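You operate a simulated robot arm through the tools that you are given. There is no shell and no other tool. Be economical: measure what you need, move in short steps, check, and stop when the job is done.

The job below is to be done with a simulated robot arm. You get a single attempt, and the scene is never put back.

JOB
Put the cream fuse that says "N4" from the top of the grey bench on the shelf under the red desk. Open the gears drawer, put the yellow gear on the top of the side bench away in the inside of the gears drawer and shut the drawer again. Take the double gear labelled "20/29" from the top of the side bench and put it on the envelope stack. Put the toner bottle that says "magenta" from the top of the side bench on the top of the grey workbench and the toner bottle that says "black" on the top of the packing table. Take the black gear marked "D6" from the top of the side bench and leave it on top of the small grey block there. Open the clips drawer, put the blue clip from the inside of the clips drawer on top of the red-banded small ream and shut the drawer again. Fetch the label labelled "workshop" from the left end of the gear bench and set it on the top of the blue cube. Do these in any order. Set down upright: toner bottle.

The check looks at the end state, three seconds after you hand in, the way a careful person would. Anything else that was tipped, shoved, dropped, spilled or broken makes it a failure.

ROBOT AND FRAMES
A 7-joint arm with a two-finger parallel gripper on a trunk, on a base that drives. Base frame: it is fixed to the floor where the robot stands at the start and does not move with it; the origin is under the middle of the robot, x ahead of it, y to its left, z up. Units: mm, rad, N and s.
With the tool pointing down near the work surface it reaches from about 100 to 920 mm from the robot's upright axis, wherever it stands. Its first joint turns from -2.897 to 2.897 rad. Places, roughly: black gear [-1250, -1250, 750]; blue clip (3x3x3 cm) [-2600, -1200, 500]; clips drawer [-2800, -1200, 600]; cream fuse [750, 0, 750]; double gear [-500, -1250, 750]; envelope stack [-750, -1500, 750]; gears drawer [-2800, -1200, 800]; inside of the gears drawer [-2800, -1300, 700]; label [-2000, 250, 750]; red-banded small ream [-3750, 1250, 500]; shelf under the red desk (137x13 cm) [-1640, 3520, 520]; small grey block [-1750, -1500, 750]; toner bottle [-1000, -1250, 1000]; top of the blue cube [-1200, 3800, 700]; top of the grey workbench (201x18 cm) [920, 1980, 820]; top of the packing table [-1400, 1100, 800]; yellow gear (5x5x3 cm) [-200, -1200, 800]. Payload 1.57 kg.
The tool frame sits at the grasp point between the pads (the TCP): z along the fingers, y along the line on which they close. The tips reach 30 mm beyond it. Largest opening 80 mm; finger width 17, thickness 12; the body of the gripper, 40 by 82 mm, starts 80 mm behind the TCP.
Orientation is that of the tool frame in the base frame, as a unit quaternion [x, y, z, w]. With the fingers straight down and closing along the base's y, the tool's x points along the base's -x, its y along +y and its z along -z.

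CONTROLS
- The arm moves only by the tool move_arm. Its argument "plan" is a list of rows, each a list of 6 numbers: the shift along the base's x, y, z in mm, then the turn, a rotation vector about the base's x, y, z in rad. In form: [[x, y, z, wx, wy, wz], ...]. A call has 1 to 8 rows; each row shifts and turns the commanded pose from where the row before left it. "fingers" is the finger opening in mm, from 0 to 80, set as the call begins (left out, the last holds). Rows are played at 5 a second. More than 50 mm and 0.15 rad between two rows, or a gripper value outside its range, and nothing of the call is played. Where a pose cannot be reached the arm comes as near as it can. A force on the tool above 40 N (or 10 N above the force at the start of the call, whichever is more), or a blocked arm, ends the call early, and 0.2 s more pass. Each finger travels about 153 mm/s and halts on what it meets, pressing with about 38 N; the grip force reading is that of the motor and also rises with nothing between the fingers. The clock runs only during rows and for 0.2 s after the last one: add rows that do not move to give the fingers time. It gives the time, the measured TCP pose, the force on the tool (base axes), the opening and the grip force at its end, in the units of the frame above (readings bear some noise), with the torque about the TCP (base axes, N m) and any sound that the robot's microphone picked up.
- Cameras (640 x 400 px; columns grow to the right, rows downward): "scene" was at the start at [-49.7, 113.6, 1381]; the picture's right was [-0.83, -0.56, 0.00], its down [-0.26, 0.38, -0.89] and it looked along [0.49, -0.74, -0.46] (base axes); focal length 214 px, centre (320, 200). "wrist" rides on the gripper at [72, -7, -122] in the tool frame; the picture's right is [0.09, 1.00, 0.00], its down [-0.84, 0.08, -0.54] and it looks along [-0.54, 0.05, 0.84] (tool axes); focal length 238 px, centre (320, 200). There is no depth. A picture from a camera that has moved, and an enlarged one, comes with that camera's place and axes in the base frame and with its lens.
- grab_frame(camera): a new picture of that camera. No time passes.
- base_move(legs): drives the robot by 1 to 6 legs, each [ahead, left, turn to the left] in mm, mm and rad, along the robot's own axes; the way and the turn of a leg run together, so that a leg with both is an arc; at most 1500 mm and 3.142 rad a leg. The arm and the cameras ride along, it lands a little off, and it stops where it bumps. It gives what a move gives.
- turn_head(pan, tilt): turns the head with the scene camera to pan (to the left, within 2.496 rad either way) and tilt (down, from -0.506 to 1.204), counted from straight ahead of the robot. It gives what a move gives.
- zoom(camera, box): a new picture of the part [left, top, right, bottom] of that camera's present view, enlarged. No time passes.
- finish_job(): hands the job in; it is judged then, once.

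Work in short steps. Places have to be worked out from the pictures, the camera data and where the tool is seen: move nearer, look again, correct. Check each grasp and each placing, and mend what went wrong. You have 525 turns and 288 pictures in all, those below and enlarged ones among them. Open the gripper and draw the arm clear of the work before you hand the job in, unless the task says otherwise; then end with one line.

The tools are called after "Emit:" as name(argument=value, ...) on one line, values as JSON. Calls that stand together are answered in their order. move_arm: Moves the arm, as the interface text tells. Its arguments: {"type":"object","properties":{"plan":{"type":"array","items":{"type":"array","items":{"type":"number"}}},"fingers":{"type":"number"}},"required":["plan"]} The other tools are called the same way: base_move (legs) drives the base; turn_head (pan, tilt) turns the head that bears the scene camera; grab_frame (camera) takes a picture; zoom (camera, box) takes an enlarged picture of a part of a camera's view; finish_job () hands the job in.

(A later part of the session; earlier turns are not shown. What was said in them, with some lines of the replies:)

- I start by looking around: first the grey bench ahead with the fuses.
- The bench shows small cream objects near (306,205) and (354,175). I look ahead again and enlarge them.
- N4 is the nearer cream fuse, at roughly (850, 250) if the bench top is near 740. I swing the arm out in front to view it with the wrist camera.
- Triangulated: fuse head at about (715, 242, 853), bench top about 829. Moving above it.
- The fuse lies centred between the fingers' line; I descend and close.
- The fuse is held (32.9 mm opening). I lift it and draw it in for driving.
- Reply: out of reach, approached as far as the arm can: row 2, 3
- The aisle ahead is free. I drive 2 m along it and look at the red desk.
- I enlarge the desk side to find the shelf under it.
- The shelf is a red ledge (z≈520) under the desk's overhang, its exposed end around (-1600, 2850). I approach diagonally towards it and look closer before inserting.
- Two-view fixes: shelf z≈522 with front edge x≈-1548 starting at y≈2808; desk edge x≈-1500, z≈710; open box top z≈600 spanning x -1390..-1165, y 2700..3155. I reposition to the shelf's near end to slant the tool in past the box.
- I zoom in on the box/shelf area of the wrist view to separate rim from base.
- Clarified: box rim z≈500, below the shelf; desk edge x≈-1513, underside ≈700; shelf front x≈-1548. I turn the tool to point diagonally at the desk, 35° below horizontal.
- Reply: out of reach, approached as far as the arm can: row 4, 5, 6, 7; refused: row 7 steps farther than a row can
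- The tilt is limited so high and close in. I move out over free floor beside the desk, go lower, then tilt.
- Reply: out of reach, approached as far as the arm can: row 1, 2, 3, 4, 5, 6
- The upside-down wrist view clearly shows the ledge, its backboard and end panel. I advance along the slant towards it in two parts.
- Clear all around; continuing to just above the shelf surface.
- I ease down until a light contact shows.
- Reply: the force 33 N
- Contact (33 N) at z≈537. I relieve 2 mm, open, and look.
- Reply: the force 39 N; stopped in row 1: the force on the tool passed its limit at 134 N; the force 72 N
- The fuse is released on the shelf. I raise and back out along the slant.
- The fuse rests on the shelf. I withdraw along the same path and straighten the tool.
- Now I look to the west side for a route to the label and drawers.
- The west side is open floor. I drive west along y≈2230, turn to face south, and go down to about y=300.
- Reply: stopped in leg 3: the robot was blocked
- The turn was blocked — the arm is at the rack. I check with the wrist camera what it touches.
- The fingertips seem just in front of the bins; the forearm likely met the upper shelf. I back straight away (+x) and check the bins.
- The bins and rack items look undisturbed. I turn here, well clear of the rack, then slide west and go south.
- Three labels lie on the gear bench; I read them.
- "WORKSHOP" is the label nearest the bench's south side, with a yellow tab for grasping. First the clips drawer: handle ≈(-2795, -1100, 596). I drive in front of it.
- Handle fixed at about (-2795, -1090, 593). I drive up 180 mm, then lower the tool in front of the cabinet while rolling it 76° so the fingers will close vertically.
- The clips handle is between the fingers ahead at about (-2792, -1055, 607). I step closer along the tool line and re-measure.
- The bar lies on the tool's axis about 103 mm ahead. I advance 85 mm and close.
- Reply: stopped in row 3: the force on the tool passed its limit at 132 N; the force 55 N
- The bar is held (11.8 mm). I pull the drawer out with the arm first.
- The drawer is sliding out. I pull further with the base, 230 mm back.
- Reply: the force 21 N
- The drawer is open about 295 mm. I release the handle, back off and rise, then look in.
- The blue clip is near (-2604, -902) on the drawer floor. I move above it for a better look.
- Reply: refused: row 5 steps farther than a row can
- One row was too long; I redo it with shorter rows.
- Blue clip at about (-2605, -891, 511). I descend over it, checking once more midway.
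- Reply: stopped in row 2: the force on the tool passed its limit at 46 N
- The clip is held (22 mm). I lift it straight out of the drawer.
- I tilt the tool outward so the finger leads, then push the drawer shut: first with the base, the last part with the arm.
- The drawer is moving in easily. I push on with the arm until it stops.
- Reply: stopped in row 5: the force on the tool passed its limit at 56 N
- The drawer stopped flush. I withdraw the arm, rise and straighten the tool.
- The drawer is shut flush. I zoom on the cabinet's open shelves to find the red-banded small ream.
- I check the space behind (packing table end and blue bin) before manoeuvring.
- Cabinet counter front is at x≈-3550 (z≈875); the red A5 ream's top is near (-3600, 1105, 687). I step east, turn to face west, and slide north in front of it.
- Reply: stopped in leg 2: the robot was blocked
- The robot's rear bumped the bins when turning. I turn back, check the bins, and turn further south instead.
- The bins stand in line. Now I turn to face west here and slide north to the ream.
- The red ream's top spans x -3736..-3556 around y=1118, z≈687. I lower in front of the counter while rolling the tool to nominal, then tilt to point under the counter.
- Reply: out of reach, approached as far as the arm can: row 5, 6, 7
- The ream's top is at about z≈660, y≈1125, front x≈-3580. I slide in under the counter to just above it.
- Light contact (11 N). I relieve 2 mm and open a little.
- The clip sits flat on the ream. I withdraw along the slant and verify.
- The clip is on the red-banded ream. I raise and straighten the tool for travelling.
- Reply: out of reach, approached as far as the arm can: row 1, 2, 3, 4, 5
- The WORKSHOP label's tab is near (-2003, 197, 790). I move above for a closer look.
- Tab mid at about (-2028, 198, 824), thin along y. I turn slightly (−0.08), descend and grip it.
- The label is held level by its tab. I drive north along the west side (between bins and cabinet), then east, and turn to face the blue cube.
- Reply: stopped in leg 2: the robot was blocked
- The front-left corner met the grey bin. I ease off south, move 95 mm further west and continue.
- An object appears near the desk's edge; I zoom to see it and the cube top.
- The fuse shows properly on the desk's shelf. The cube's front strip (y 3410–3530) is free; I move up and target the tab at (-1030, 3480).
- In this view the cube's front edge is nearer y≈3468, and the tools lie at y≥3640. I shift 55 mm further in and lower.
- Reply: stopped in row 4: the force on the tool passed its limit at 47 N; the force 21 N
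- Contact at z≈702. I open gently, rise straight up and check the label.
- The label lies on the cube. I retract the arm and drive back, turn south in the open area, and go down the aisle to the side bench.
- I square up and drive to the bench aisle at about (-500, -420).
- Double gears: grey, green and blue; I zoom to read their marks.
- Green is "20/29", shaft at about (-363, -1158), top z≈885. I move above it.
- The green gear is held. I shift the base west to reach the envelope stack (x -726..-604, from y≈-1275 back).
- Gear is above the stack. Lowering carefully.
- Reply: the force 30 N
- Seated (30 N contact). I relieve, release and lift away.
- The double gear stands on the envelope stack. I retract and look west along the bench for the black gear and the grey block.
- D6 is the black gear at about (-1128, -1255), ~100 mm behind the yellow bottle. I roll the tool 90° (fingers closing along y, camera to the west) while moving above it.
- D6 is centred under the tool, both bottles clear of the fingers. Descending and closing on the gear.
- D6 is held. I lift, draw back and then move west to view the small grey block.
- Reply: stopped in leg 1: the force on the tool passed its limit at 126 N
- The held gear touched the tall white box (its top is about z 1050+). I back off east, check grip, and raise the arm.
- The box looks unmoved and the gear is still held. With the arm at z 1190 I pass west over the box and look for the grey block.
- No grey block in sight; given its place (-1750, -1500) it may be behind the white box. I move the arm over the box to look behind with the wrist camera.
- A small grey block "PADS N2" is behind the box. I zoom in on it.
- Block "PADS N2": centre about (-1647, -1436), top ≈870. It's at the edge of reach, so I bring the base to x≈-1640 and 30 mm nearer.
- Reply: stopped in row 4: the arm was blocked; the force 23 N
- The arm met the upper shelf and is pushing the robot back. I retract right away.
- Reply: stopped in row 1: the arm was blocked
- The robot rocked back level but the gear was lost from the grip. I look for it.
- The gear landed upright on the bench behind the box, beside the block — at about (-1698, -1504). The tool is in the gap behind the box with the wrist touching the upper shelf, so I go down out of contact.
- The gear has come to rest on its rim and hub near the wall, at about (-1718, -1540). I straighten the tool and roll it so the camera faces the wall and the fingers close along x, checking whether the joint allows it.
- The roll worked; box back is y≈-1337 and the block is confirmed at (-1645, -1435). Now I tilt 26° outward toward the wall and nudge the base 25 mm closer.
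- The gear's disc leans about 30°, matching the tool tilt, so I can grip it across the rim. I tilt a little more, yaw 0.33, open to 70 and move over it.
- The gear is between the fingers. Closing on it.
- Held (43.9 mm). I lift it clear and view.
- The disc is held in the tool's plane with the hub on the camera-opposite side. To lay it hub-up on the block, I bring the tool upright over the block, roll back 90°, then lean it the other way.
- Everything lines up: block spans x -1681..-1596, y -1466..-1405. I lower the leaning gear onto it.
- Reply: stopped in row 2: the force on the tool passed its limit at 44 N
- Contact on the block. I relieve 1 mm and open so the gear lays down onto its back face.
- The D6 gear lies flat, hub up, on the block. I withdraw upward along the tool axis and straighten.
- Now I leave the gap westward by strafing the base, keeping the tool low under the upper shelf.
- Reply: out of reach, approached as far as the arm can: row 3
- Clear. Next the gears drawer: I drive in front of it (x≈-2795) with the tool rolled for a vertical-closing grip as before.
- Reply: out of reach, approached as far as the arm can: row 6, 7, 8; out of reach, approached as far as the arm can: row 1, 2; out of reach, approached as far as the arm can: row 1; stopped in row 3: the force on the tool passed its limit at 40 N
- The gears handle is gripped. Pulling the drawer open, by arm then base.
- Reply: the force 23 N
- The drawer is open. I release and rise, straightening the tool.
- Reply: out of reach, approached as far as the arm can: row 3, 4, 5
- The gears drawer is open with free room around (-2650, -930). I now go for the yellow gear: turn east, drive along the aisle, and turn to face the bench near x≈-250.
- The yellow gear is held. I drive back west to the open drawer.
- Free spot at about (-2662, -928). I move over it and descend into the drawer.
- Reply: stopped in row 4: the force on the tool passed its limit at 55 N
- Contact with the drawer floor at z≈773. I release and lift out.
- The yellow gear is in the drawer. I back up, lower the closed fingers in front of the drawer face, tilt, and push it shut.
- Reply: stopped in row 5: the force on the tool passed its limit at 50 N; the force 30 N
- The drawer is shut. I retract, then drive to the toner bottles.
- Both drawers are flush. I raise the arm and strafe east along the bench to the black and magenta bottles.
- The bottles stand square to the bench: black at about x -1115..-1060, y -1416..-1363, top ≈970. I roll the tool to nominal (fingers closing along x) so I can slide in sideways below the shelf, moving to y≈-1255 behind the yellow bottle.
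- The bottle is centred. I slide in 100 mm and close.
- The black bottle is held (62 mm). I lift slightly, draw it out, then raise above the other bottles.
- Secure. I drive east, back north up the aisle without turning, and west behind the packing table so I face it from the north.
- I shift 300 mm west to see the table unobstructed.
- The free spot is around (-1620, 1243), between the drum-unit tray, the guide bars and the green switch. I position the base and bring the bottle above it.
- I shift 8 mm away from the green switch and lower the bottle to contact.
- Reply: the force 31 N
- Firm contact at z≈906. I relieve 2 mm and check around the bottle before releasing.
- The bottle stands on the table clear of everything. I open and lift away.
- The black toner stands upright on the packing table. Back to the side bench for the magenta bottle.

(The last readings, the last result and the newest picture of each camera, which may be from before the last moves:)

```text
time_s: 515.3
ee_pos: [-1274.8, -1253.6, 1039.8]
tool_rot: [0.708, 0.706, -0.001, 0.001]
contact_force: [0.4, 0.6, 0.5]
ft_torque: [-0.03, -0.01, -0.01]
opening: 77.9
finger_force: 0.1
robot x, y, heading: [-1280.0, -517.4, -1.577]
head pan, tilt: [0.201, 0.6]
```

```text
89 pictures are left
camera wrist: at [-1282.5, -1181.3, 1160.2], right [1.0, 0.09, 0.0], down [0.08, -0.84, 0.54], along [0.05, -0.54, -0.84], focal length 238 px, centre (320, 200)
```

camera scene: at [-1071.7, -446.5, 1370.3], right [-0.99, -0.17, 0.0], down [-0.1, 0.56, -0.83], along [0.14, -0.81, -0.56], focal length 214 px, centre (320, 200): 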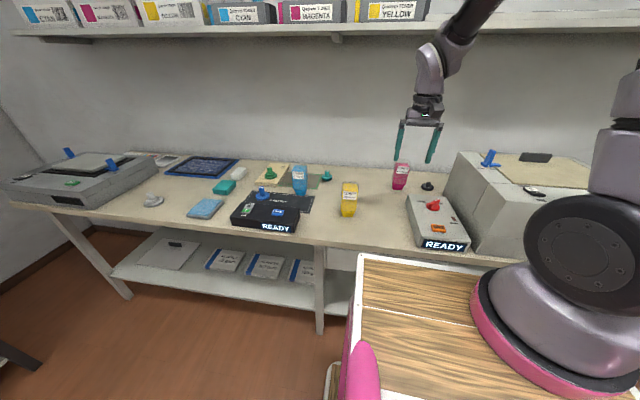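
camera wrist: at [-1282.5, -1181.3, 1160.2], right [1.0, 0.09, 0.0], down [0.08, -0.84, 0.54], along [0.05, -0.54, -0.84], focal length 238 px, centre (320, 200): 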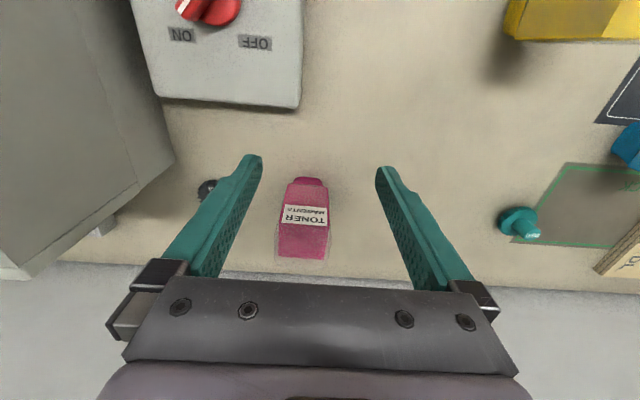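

Emit:
move_arm(plan=[[-5, -10, -35, 0, 0, 0], [-4, 0, -40, 0, 0, 0], [0, 0, -30, 0, 0, 0], [0, 0, 0, 0, 0, 0]], fingers=80)

Emit:
grab_frame(camera="wrist")

```text
time_s: 516.3
ee_pos: [-1281.5, -1263.2, 934.9]
tool_rot: [0.708, 0.706, -0.001, 0.0]
contact_force: [-0.9, 0.7, -0.2]
ft_torque: [0.01, 0.03, -0.01]
opening: 80.1
finger_force: 0.0
robot x, y, heading: [-1278.5, -518.4, -1.577]
head pan, tilt: [0.201, 0.6]
```

```text
88 pictures are left
camera wrist: at [-1288.9, -1190.7, 1056.2], right [1.0, 0.09, 0.0], down [0.08, -0.84, 0.54], along [0.05, -0.54, -0.84], focal length 238 px, centre (320, 200)
```

wrist: 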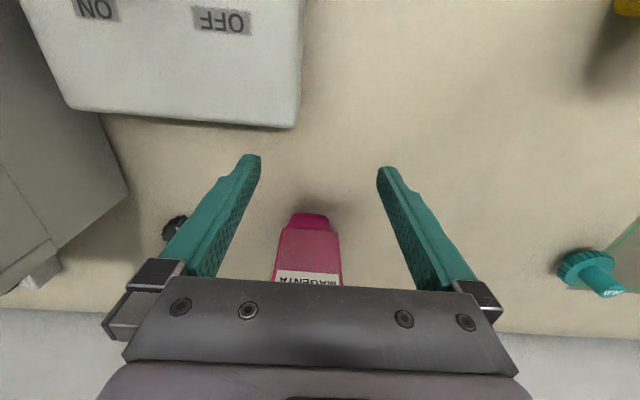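

Emit:
move_arm(plan=[[-1, -36, 0, 0, 0, 0], [-1, -36, 0, 0, 0, 0], [0, -36, 0, 0, 0, 0], [0, 0, 0, 0, 0, 0]])

Emit:
grab_frame(camera="wrist")

```text
time_s: 517.3
ee_pos: [-1283.0, -1372.7, 934.8]
tool_rot: [0.707, 0.707, -0.001, -0.001]
contact_force: [0.9, 1.0, 0.1]
ft_torque: [-0.01, -0.02, -0.02]
opening: 80.0
finger_force: 0.2
robot x, y, heading: [-1275.9, -514.9, -1.574]
head pan, tilt: [0.201, 0.6]
```

```text
87 pictures are left
camera wrist: at [-1290.7, -1300.0, 1056.6], right [1.0, 0.09, 0.0], down [0.08, -0.84, 0.54], along [0.05, -0.54, -0.84], focal length 238 px, centre (320, 200)
```

wrist: 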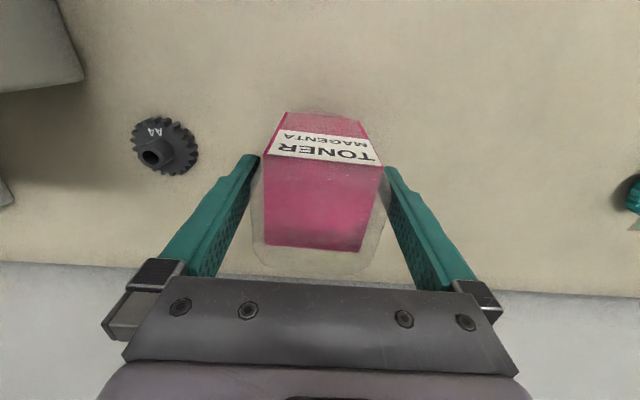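

Emit:
move_arm(plan=[[0, 6, 0, 0, 0, 0], [0, 0, 0, 0, 0, 0]])

Emit:
move_arm(plan=[[0, 0, 0, 0, 0, 0], [0, 0, 0, 0, 0, 0], [0, 0, 0, 0, 0, 0]], fingers=20)

Emit:
move_arm(plan=[[0, 0, 15, 0, 0, 0], [0, 0, 15, 0, 0, 0], [0, 40, 5, 0, 0, 0], [0, 40, 5, 0, 0, 0], [0, 20, 30, 0, 0, 0], [0, 5, 45, 0, 0, 0], [0, 0, 45, 0, 0, 0], [0, 0, 40, 0, 0, 0]])

Emit:
grab_frame(camera="wrist")

```text
time_s: 517.9
ee_pos: [-1282.4, -1366.7, 934.7]
tool_rot: [0.708, 0.707, -0.001, -0.001]
contact_force: [-0.6, -0.7, 0.5]
ft_torque: [-0.01, 0.03, -0.01]
opening: 79.8
finger_force: 0.0
robot x, y, heading: [-1278.7, -514.3, -1.576]
head pan, tilt: [0.201, 0.6]
```

```text
time_s: 518.7
ee_pos: [-1282.9, -1367.2, 934.9]
tool_rot: [0.707, 0.707, -0.001, 0.0]
contact_force: [-0.7, -0.5, 0.8]
ft_torque: [0.01, 0.05, -0.01]
opening: 61.9
finger_force: 37.7
robot x, y, heading: [-1281.4, -517.0, -1.576]
head pan, tilt: [0.201, 0.6]
```

```text
time_s: 520.5
ee_pos: [-1284.9, -1262.8, 1133.8]
tool_rot: [0.707, 0.707, -0.001, 0.0]
contact_force: [-0.3, -0.1, -2.8]
ft_torque: [0.04, 0.01, -0.02]
opening: 61.9
finger_force: 38.1
robot x, y, heading: [-1281.6, -512.4, -1.571]
head pan, tilt: [0.201, 0.6]
```

```text
86 pictures are left
camera wrist: at [-1291.8, -1190.6, 1254.7], right [1.0, 0.09, 0.0], down [0.08, -0.84, 0.54], along [0.05, -0.54, -0.84], focal length 238 px, centre (320, 200)
```

wrist: 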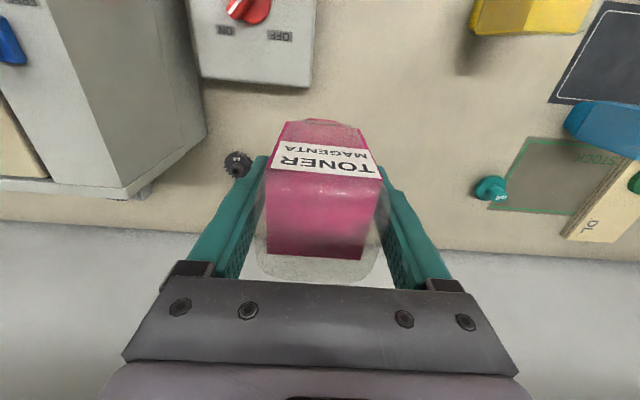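

The magenta bottle is held. I retract, drive to the open area, and turn to face the east workbench.

Emit:
move_arm(plan=[[0, 45, 0, 0, 0, 0], [0, 45, 0, 0, 0, 0], [0, 45, 0, 0, 0, 0], [0, 20, 0, 0, 0, 0]])

Emit:
base_move(legs=[[0, 1090, 0], [-1400, 0, 0], [-1380, 0, 0], [0, -320, 0], [0, 0, 1.571]])

Emit:
turn_head(pan=-0.15, tilt=0.35)

Emit:
grab_frame(camera="scene")

```text
time_s: 521.5
ee_pos: [-1281.9, -1106.7, 1134.3]
tool_rot: [0.708, 0.706, -0.001, 0.0]
contact_force: [-0.2, 0.6, -2.3]
ft_torque: [0.02, 0.0, -0.01]
opening: 61.8
finger_force: 37.7
robot x, y, heading: [-1282.3, -516.0, -1.576]
head pan, tilt: [0.201, 0.6]
```

```text
time_s: 545.9
ee_pos: [0.0, 2290.0, 1134.5]
tool_rot: [-0.037, 0.999, 0.0, 0.002]
contact_force: [-0.8, 0.2, -2.8]
ft_torque: [-0.01, 0.02, -0.04]
opening: 61.7
finger_force: 37.9
robot x, y, heading: [-587.0, 2245.8, 0.075]
head pan, tilt: [0.201, 0.6]
```

```text
time_s: 546.7
ee_pos: [0.2, 2288.6, 1134.1]
tool_rot: [-0.037, 0.999, 0.0, -0.001]
contact_force: [0.2, 0.4, -1.4]
ft_torque: [0.0, -0.01, 0.02]
opening: 61.7
finger_force: 37.9
robot x, y, heading: [-592.2, 2243.5, 0.073]
head pan, tilt: [-0.15, 0.351]
```

```text
85 pictures are left
camera scene: at [-610.7, 2421.8, 1393.0], right [-0.08, -1.0, 0.0], down [-0.34, 0.03, -0.94], along [0.94, -0.07, -0.34], focal length 214 px, centre (320, 200)
```

scene: 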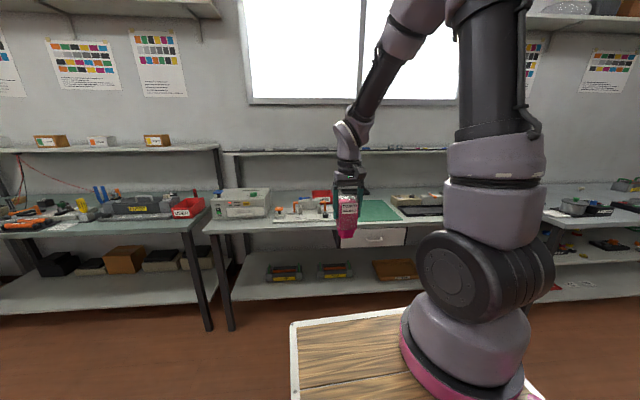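

Emit:
zoom(camera="scene", box=[190, 140, 560, 270])

```text
1.73 times, centred on (375, 205) of scene
camera zoom: at [-610.7, 2421.8, 1393.0], right [-0.08, -1.0, 0.0], down [-0.34, 0.03, -0.94], along [0.94, -0.07, -0.34], focal length 371 px, centre (225, 191)
```

zoom: 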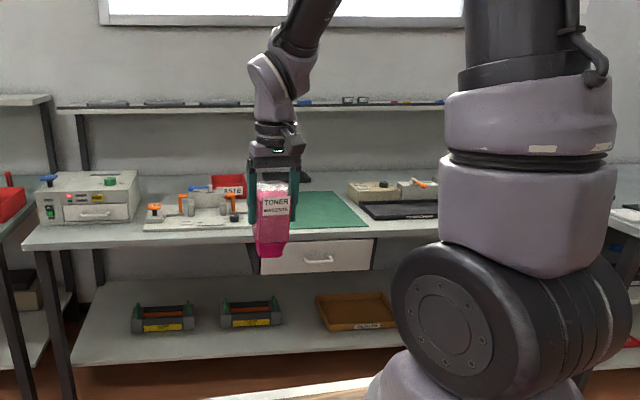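

Emit:
base_move(legs=[[0, 0, -0.073], [480, -240, 0]])

Emit:
turn_head(pan=-0.1, tilt=0.55)

Emit:
grab_frame(camera="scene")

Emit:
grab_frame(camera="wrist")

```text
time_s: 550.3
ee_pos: [478.3, 1999.2, 1134.3]
tool_rot: [0.003, 1.0, -0.001, 0.0]
contact_force: [-0.6, 0.3, -1.4]
ft_torque: [-0.01, 0.02, 0.01]
opening: 62.0
finger_force: 38.0
robot x, y, heading: [-114.1, 2004.3, -0.007]
head pan, tilt: [-0.15, 0.351]
```

```text
time_s: 551.0
ee_pos: [479.5, 1999.4, 1134.4]
tool_rot: [0.002, 1.0, -0.001, 0.0]
contact_force: [1.1, 0.1, -2.0]
ft_torque: [0.0, 0.03, 0.03]
opening: 61.9
finger_force: 37.4
robot x, y, heading: [-112.0, 2005.3, -0.009]
head pan, tilt: [-0.099, 0.55]
```

```text
83 pictures are left
camera scene: at [-121.7, 2185.5, 1374.9], right [-0.11, -0.99, 0.0], down [-0.52, 0.06, -0.85], along [0.85, -0.09, -0.52], focal length 214 px, centre (320, 200)
```

scene: 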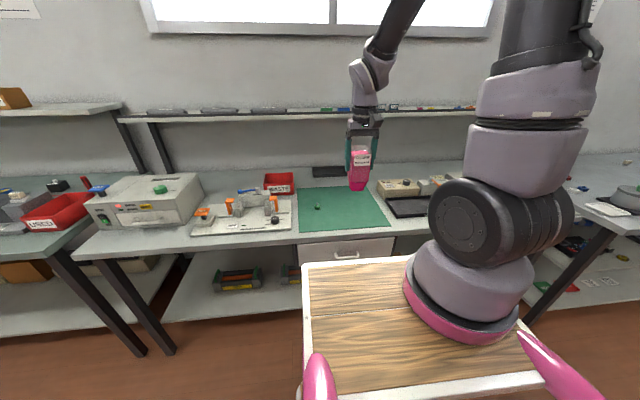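

```text
82 pictures are left
camera wrist: at [405.6, 1993.8, 1255.8], right [-0.09, 1.0, 0.0], down [0.84, 0.07, 0.54], along [0.54, 0.05, -0.84], focal length 238 px, centre (320, 200)
```

wrist: 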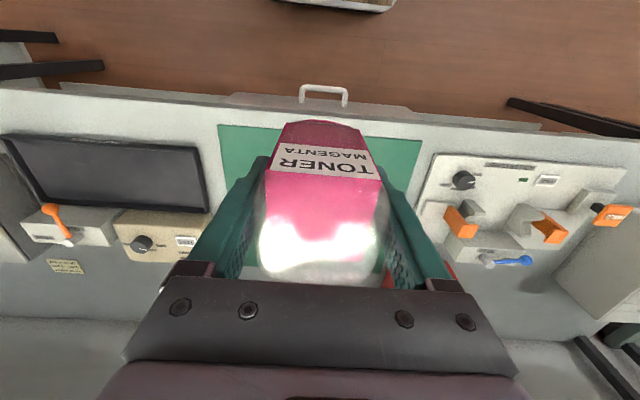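

Emit:
zoom(camera="scene", box=[180, 130, 460, 260])

```text
2.29 times, centred on (320, 195) of scene
camera zoom: at [-121.7, 2185.5, 1374.9], right [-0.11, -0.99, 0.0], down [-0.52, 0.06, -0.85], along [0.85, -0.09, -0.52], focal length 490 px, centre (320, 211)
```

zoom: 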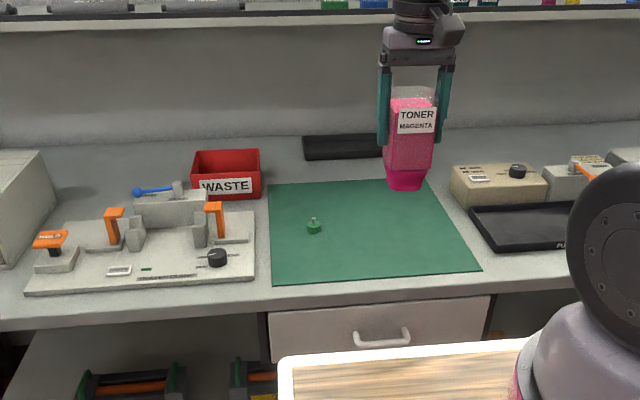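

I advance to the bench and re-measure the back strip and the upper shelf's edge.

Emit:
base_move(legs=[[140, 0, 0.009]])

Emit:
zoom(camera="scene", box=[180, 50, 460, 260])

Emit:
grab_frame(camera="wrist")

```text
time_s: 552.3
ee_pos: [619.2, 2004.0, 1134.1]
tool_rot: [-0.002, 1.0, -0.001, -0.001]
contact_force: [0.5, -1.2, -2.6]
ft_torque: [-0.02, -0.02, -0.02]
opening: 61.8
finger_force: 37.7
robot x, y, heading: [29.8, 2005.2, -0.001]
head pan, tilt: [-0.099, 0.55]
```

```text
1.90 times, centred on (320, 155) of scene
camera zoom: at [17.0, 2184.9, 1374.8], right [-0.1, -1.0, 0.0], down [-0.52, 0.05, -0.85], along [0.85, -0.08, -0.52], focal length 408 px, centre (320, 286)
```

zoom: 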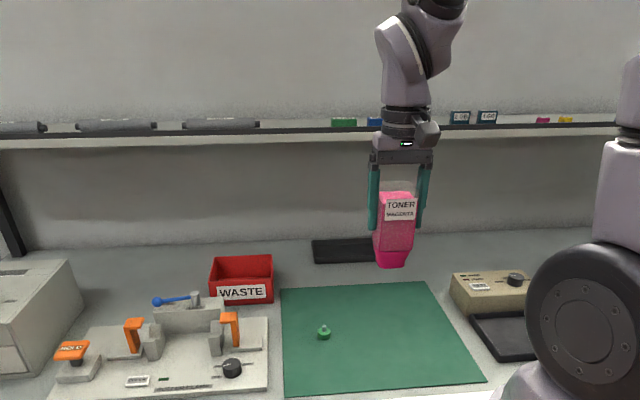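

```text
79 pictures are left
camera wrist: at [546.1, 1998.1, 1255.8], right [-0.1, 1.0, 0.0], down [0.84, 0.08, 0.54], along [0.54, 0.05, -0.84], focal length 238 px, centre (320, 200)
```

wrist: 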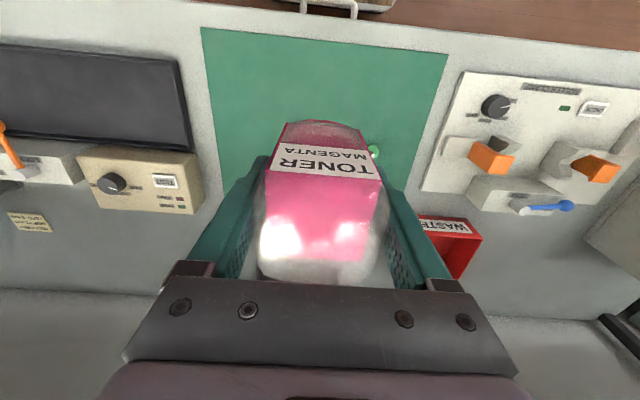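

The shelf's front edge is further back (≈1040), so the strip behind the green mat near (922, 2000) is usable. I lower the bottle a bit and extend toward it.

Emit:
move_arm(plan=[[0, 0, -45, 0, 0, 0], [0, 0, -45, 0, 0, 0], [20, 0, -40, 0, 0, 0], [48, 0, 0, 0, 0, 0], [48, 0, 0, 0, 0, 0], [48, 0, 0, 0, 0, 0], [48, 0, 0, 0, 0, 0]])

Emit:
grab_frame(camera="wrist")

Emit:
zoom(camera="scene", box=[240, 50, 460, 230])

```text
time_s: 553.9
ee_pos: [833.2, 2004.7, 1005.1]
tool_rot: [-0.002, 1.0, -0.001, 0.002]
contact_force: [0.3, 0.2, -1.5]
ft_torque: [0.01, 0.01, 0.0]
opening: 61.9
finger_force: 37.8
robot x, y, heading: [28.6, 2006.4, -0.003]
head pan, tilt: [-0.099, 0.55]
```

```text
78 pictures are left
camera wrist: at [759.5, 1997.8, 1127.1], right [-0.1, 1.0, 0.0], down [0.84, 0.08, 0.54], along [0.54, 0.05, -0.84], focal length 238 px, centre (320, 200)
```

wrist: 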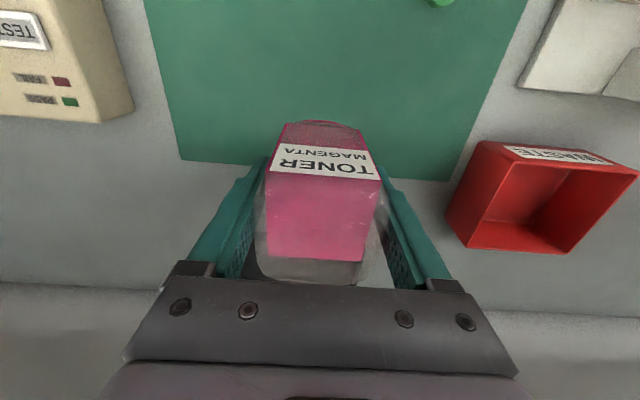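

```text
2.22 times, centred on (350, 140) of scene
camera zoom: at [16.5, 2184.9, 1374.8], right [-0.1, -1.0, 0.0], down [-0.52, 0.05, -0.85], along [0.85, -0.08, -0.52], focal length 477 px, centre (253, 333)
```

zoom: 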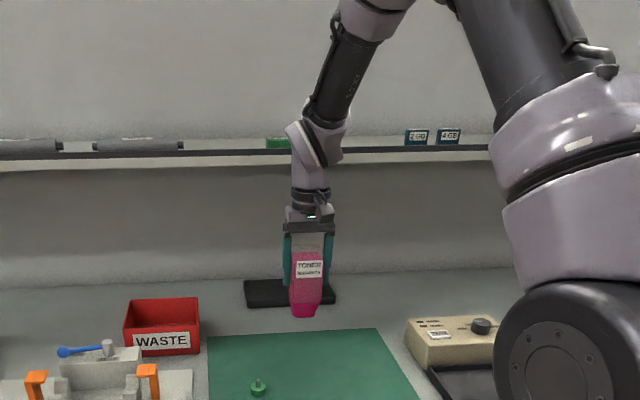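

Emit:
base_move(legs=[[20, 0, 0]])

Emit:
move_arm(plan=[[45, -2, 0, 0, 0, 0], [45, -2, 0, 0, 0, 0], [0, 0, -30, 0, 0, 0], [0, 0, -25, 0, 0, 0], [0, 0, 0, 0, 0, 0]])

Emit:
grab_frame(camera="wrist")

Emit:
zoom(camera="scene", box=[280, 100, 420, 220])

```text
time_s: 554.7
ee_pos: [852.7, 2006.0, 1005.4]
tool_rot: [-0.002, 1.0, -0.001, -0.001]
contact_force: [-0.6, 0.2, -1.8]
ft_torque: [0.02, 0.01, -0.02]
opening: 61.8
finger_force: 38.5
robot x, y, heading: [50.8, 2007.9, 0.001]
head pan, tilt: [-0.099, 0.55]
```

```text
time_s: 555.9
ee_pos: [942.6, 2000.8, 950.7]
tool_rot: [-0.002, 1.0, -0.001, 0.001]
contact_force: [0.6, 0.2, -1.6]
ft_torque: [0.0, 0.0, -0.01]
opening: 61.6
finger_force: 38.4
robot x, y, heading: [46.9, 2006.7, 0.002]
head pan, tilt: [-0.099, 0.55]
```

```text
76 pictures are left
camera wrist: at [869.4, 1993.1, 1072.2], right [-0.1, 1.0, 0.0], down [0.84, 0.08, 0.54], along [0.54, 0.05, -0.84], focal length 238 px, centre (320, 200)
```

wrist: 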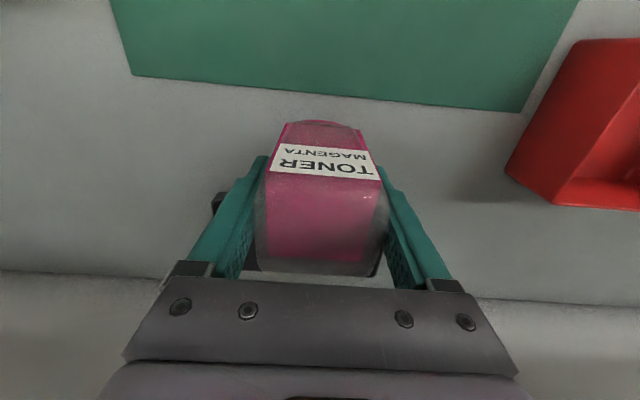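

```text
3.33 times, centred on (350, 160) of scene
camera zoom: at [37.4, 2184.9, 1374.8], right [-0.1, -1.0, 0.0], down [-0.52, 0.05, -0.85], along [0.85, -0.08, -0.52], focal length 715 px, centre (220, 333)
```

zoom: 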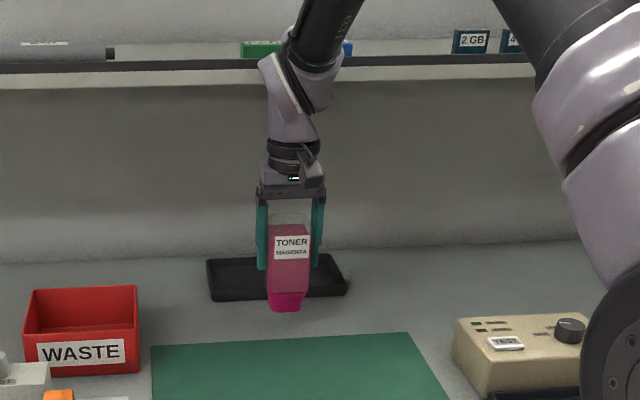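

Clear of mat and tray. Lowering to contact.

Emit:
move_arm(plan=[[0, 0, -6, 0, 0, 0], [0, 0, -5, 0, 0, 0], [0, 0, -3, 0, 0, 0], [0, 0, -3, 0, 0, 0], [0, 0, -3, 0, 0, 0], [0, 0, 0, 0, 0, 0]])

```text
time_s: 557.3
ee_pos: [943.1, 2000.0, 930.2]
tool_rot: [-0.003, 1.0, -0.001, -0.001]
contact_force: [1.7, -0.8, -2.2]
ft_torque: [-0.01, -0.01, -0.02]
opening: 61.9
finger_force: 38.0
robot x, y, heading: [45.8, 2002.8, 0.001]
head pan, tilt: [-0.099, 0.55]
```

Emit:
move_arm(plan=[[0, 0, -3, 0, 0, 0], [0, 0, -3, 0, 0, 0], [0, 0, -3, 0, 0, 0], [0, 0, -3, 0, 0, 0], [0, 0, -3, 0, 0, 0], [0, 0, -3, 0, 0, 0], [0, 0, 0, 0, 0, 0]])

```text
time_s: 558.9
ee_pos: [943.8, 2000.6, 914.2]
tool_rot: [-0.002, 1.0, -0.001, 0.002]
contact_force: [-3.9, 0.5, 25.9]
ft_torque: [0.15, 0.7, -0.05]
opening: 61.7
finger_force: 38.3
robot x, y, heading: [49.1, 2005.6, 0.003]
head pan, tilt: [-0.099, 0.55]
```

Contact at z≈914 (bench ≈821). I relieve, release and lift.

Emit:
move_arm(plan=[[0, 0, 2, 0, 0, 0], [0, 0, 0, 0, 0, 0]])

Emit:
move_arm(plan=[[0, 0, 0, 0, 0, 0], [0, 0, 0, 0, 0, 0], [0, 0, 0, 0, 0, 0]], fingers=79)

Emit:
grab_frame(camera="wrist")

```text
time_s: 559.5
ee_pos: [943.5, 2000.7, 914.6]
tool_rot: [-0.003, 1.0, 0.0, 0.001]
contact_force: [4.0, 3.0, 11.2]
ft_torque: [0.49, -0.66, -0.03]
opening: 61.7
finger_force: 37.7
robot x, y, heading: [45.0, 2001.8, 0.004]
head pan, tilt: [-0.099, 0.55]
```

```text
time_s: 560.3
ee_pos: [942.9, 1999.2, 913.9]
tool_rot: [-0.002, 1.0, -0.001, -0.001]
contact_force: [0.1, 0.5, 0.4]
ft_torque: [0.02, 0.0, 0.0]
opening: 79.2
finger_force: 0.0
robot x, y, heading: [47.6, 2004.8, 0.001]
head pan, tilt: [-0.099, 0.55]
```

```text
74 pictures are left
camera wrist: at [869.5, 1993.7, 1035.5], right [-0.1, 1.0, 0.0], down [0.84, 0.08, 0.54], along [0.54, 0.05, -0.84], focal length 238 px, centre (320, 200)
```

wrist: 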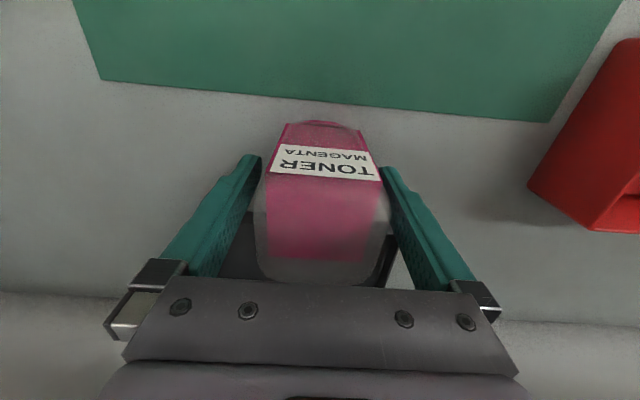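

Emit:
move_arm(plan=[[0, 0, 30, 0, 0, 0], [0, 0, 35, 0, 0, 0], [0, 0, 35, 0, 0, 0], [-45, 0, 10, 0, 0, 0], [-48, 0, 0, 0, 0, 0], [-48, 0, 0, 0, 0, 0], [-48, 0, 0, 0, 0, 0], [-48, 0, 0, 0, 0, 0]])

Emit:
grab_frame(camera="wrist")

Emit:
zoom(camera="scene", box=[240, 80, 440, 240])

```text
time_s: 562.1
ee_pos: [705.9, 1999.9, 1023.5]
tool_rot: [-0.002, 1.0, -0.001, 0.0]
contact_force: [0.9, 0.3, 0.2]
ft_torque: [-0.02, 0.02, 0.0]
opening: 78.9
finger_force: 0.0
robot x, y, heading: [50.5, 2001.1, -0.0]
head pan, tilt: [-0.099, 0.55]
```

```text
73 pictures are left
camera wrist: at [633.2, 1993.9, 1144.8], right [-0.1, 1.0, 0.0], down [0.84, 0.08, 0.54], along [0.54, 0.05, -0.84], focal length 238 px, centre (320, 200)
```

wrist: 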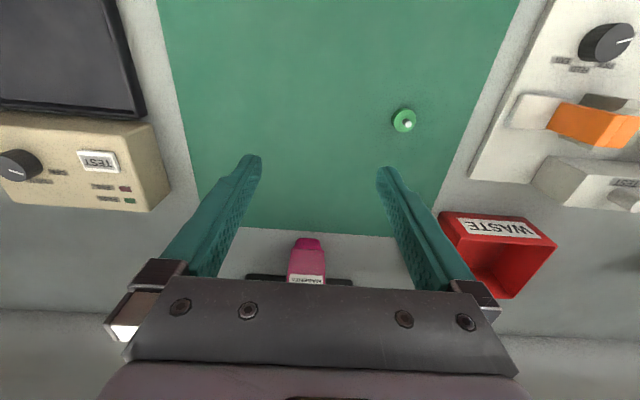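

```text
2.50 times, centred on (340, 160) of scene
camera zoom: at [37.9, 2184.9, 1374.8], right [-0.1, -1.0, 0.0], down [-0.52, 0.05, -0.85], along [0.85, -0.08, -0.52], focal length 536 px, centre (270, 300)
```

zoom: 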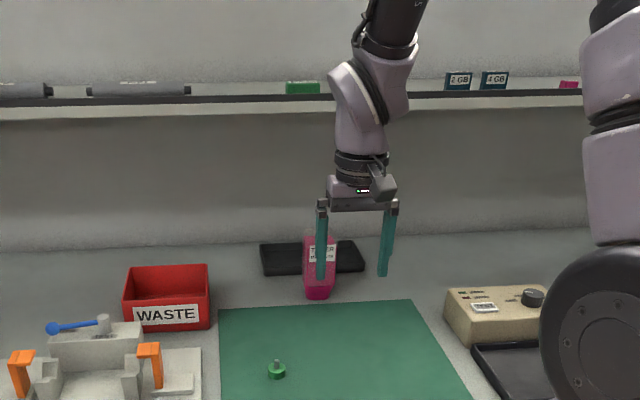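

The magenta bottle stands upright on the workbench. I draw the arm and base clear.

Emit:
move_arm(plan=[[-40, 0, 25, 0, 0, 0], [-40, 0, 25, 0, 0, 0], [-20, 0, 40, 0, 0, 0], [0, 0, 20, 0, 0, 0]])

Emit:
base_move(legs=[[-300, 0, 0]])

Emit:
zoom(camera="scene", box=[200, 80, 460, 250])

```text
time_s: 563.1
ee_pos: [607.6, 2001.3, 1133.2]
tool_rot: [-0.001, 1.0, -0.001, 0.0]
contact_force: [0.4, 0.0, 1.1]
ft_torque: [-0.01, 0.05, 0.04]
opening: 78.9
finger_force: 0.0
robot x, y, heading: [51.4, 2005.1, 0.003]
head pan, tilt: [-0.099, 0.55]
```

```text
time_s: 565.2
ee_pos: [304.4, 2000.4, 1133.9]
tool_rot: [-0.001, 1.0, -0.001, 0.0]
contact_force: [-0.2, -0.4, -0.4]
ft_torque: [0.02, 0.0, 0.0]
opening: 79.0
finger_force: 0.0
robot x, y, heading: [-251.7, 2003.7, 0.001]
head pan, tilt: [-0.099, 0.55]
```

```text
2.35 times, centred on (330, 165) of scene
camera zoom: at [-264.3, 2184.9, 1374.8], right [-0.1, -0.99, 0.0], down [-0.52, 0.05, -0.85], along [0.85, -0.09, -0.52], focal length 505 px, centre (296, 282)
```

zoom: 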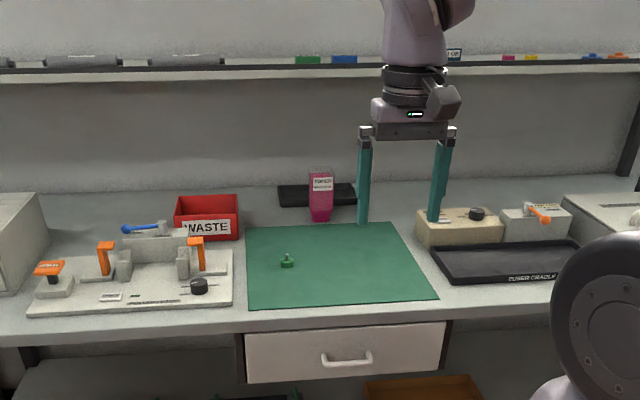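

Every item is placed and checked, the gripper is open and the arm is clear, so I hand in.

Emit:
finish_job()

```text
The job is handed in.
```

I finished and handed in every task. All the items are in place, both drawers are shut, and both toner bottles are standing upright. There were bumps along the way: the arm touched the storage rack, the white box and the shelf above the side bench, and the base nudged the waste bins. The D6 gear also slipped out of the grip once and I picked it up again. I didn't see anything displaced at the rack, white box or bins, but the grey block may have shifted a few millimetres when I set the gear on it.
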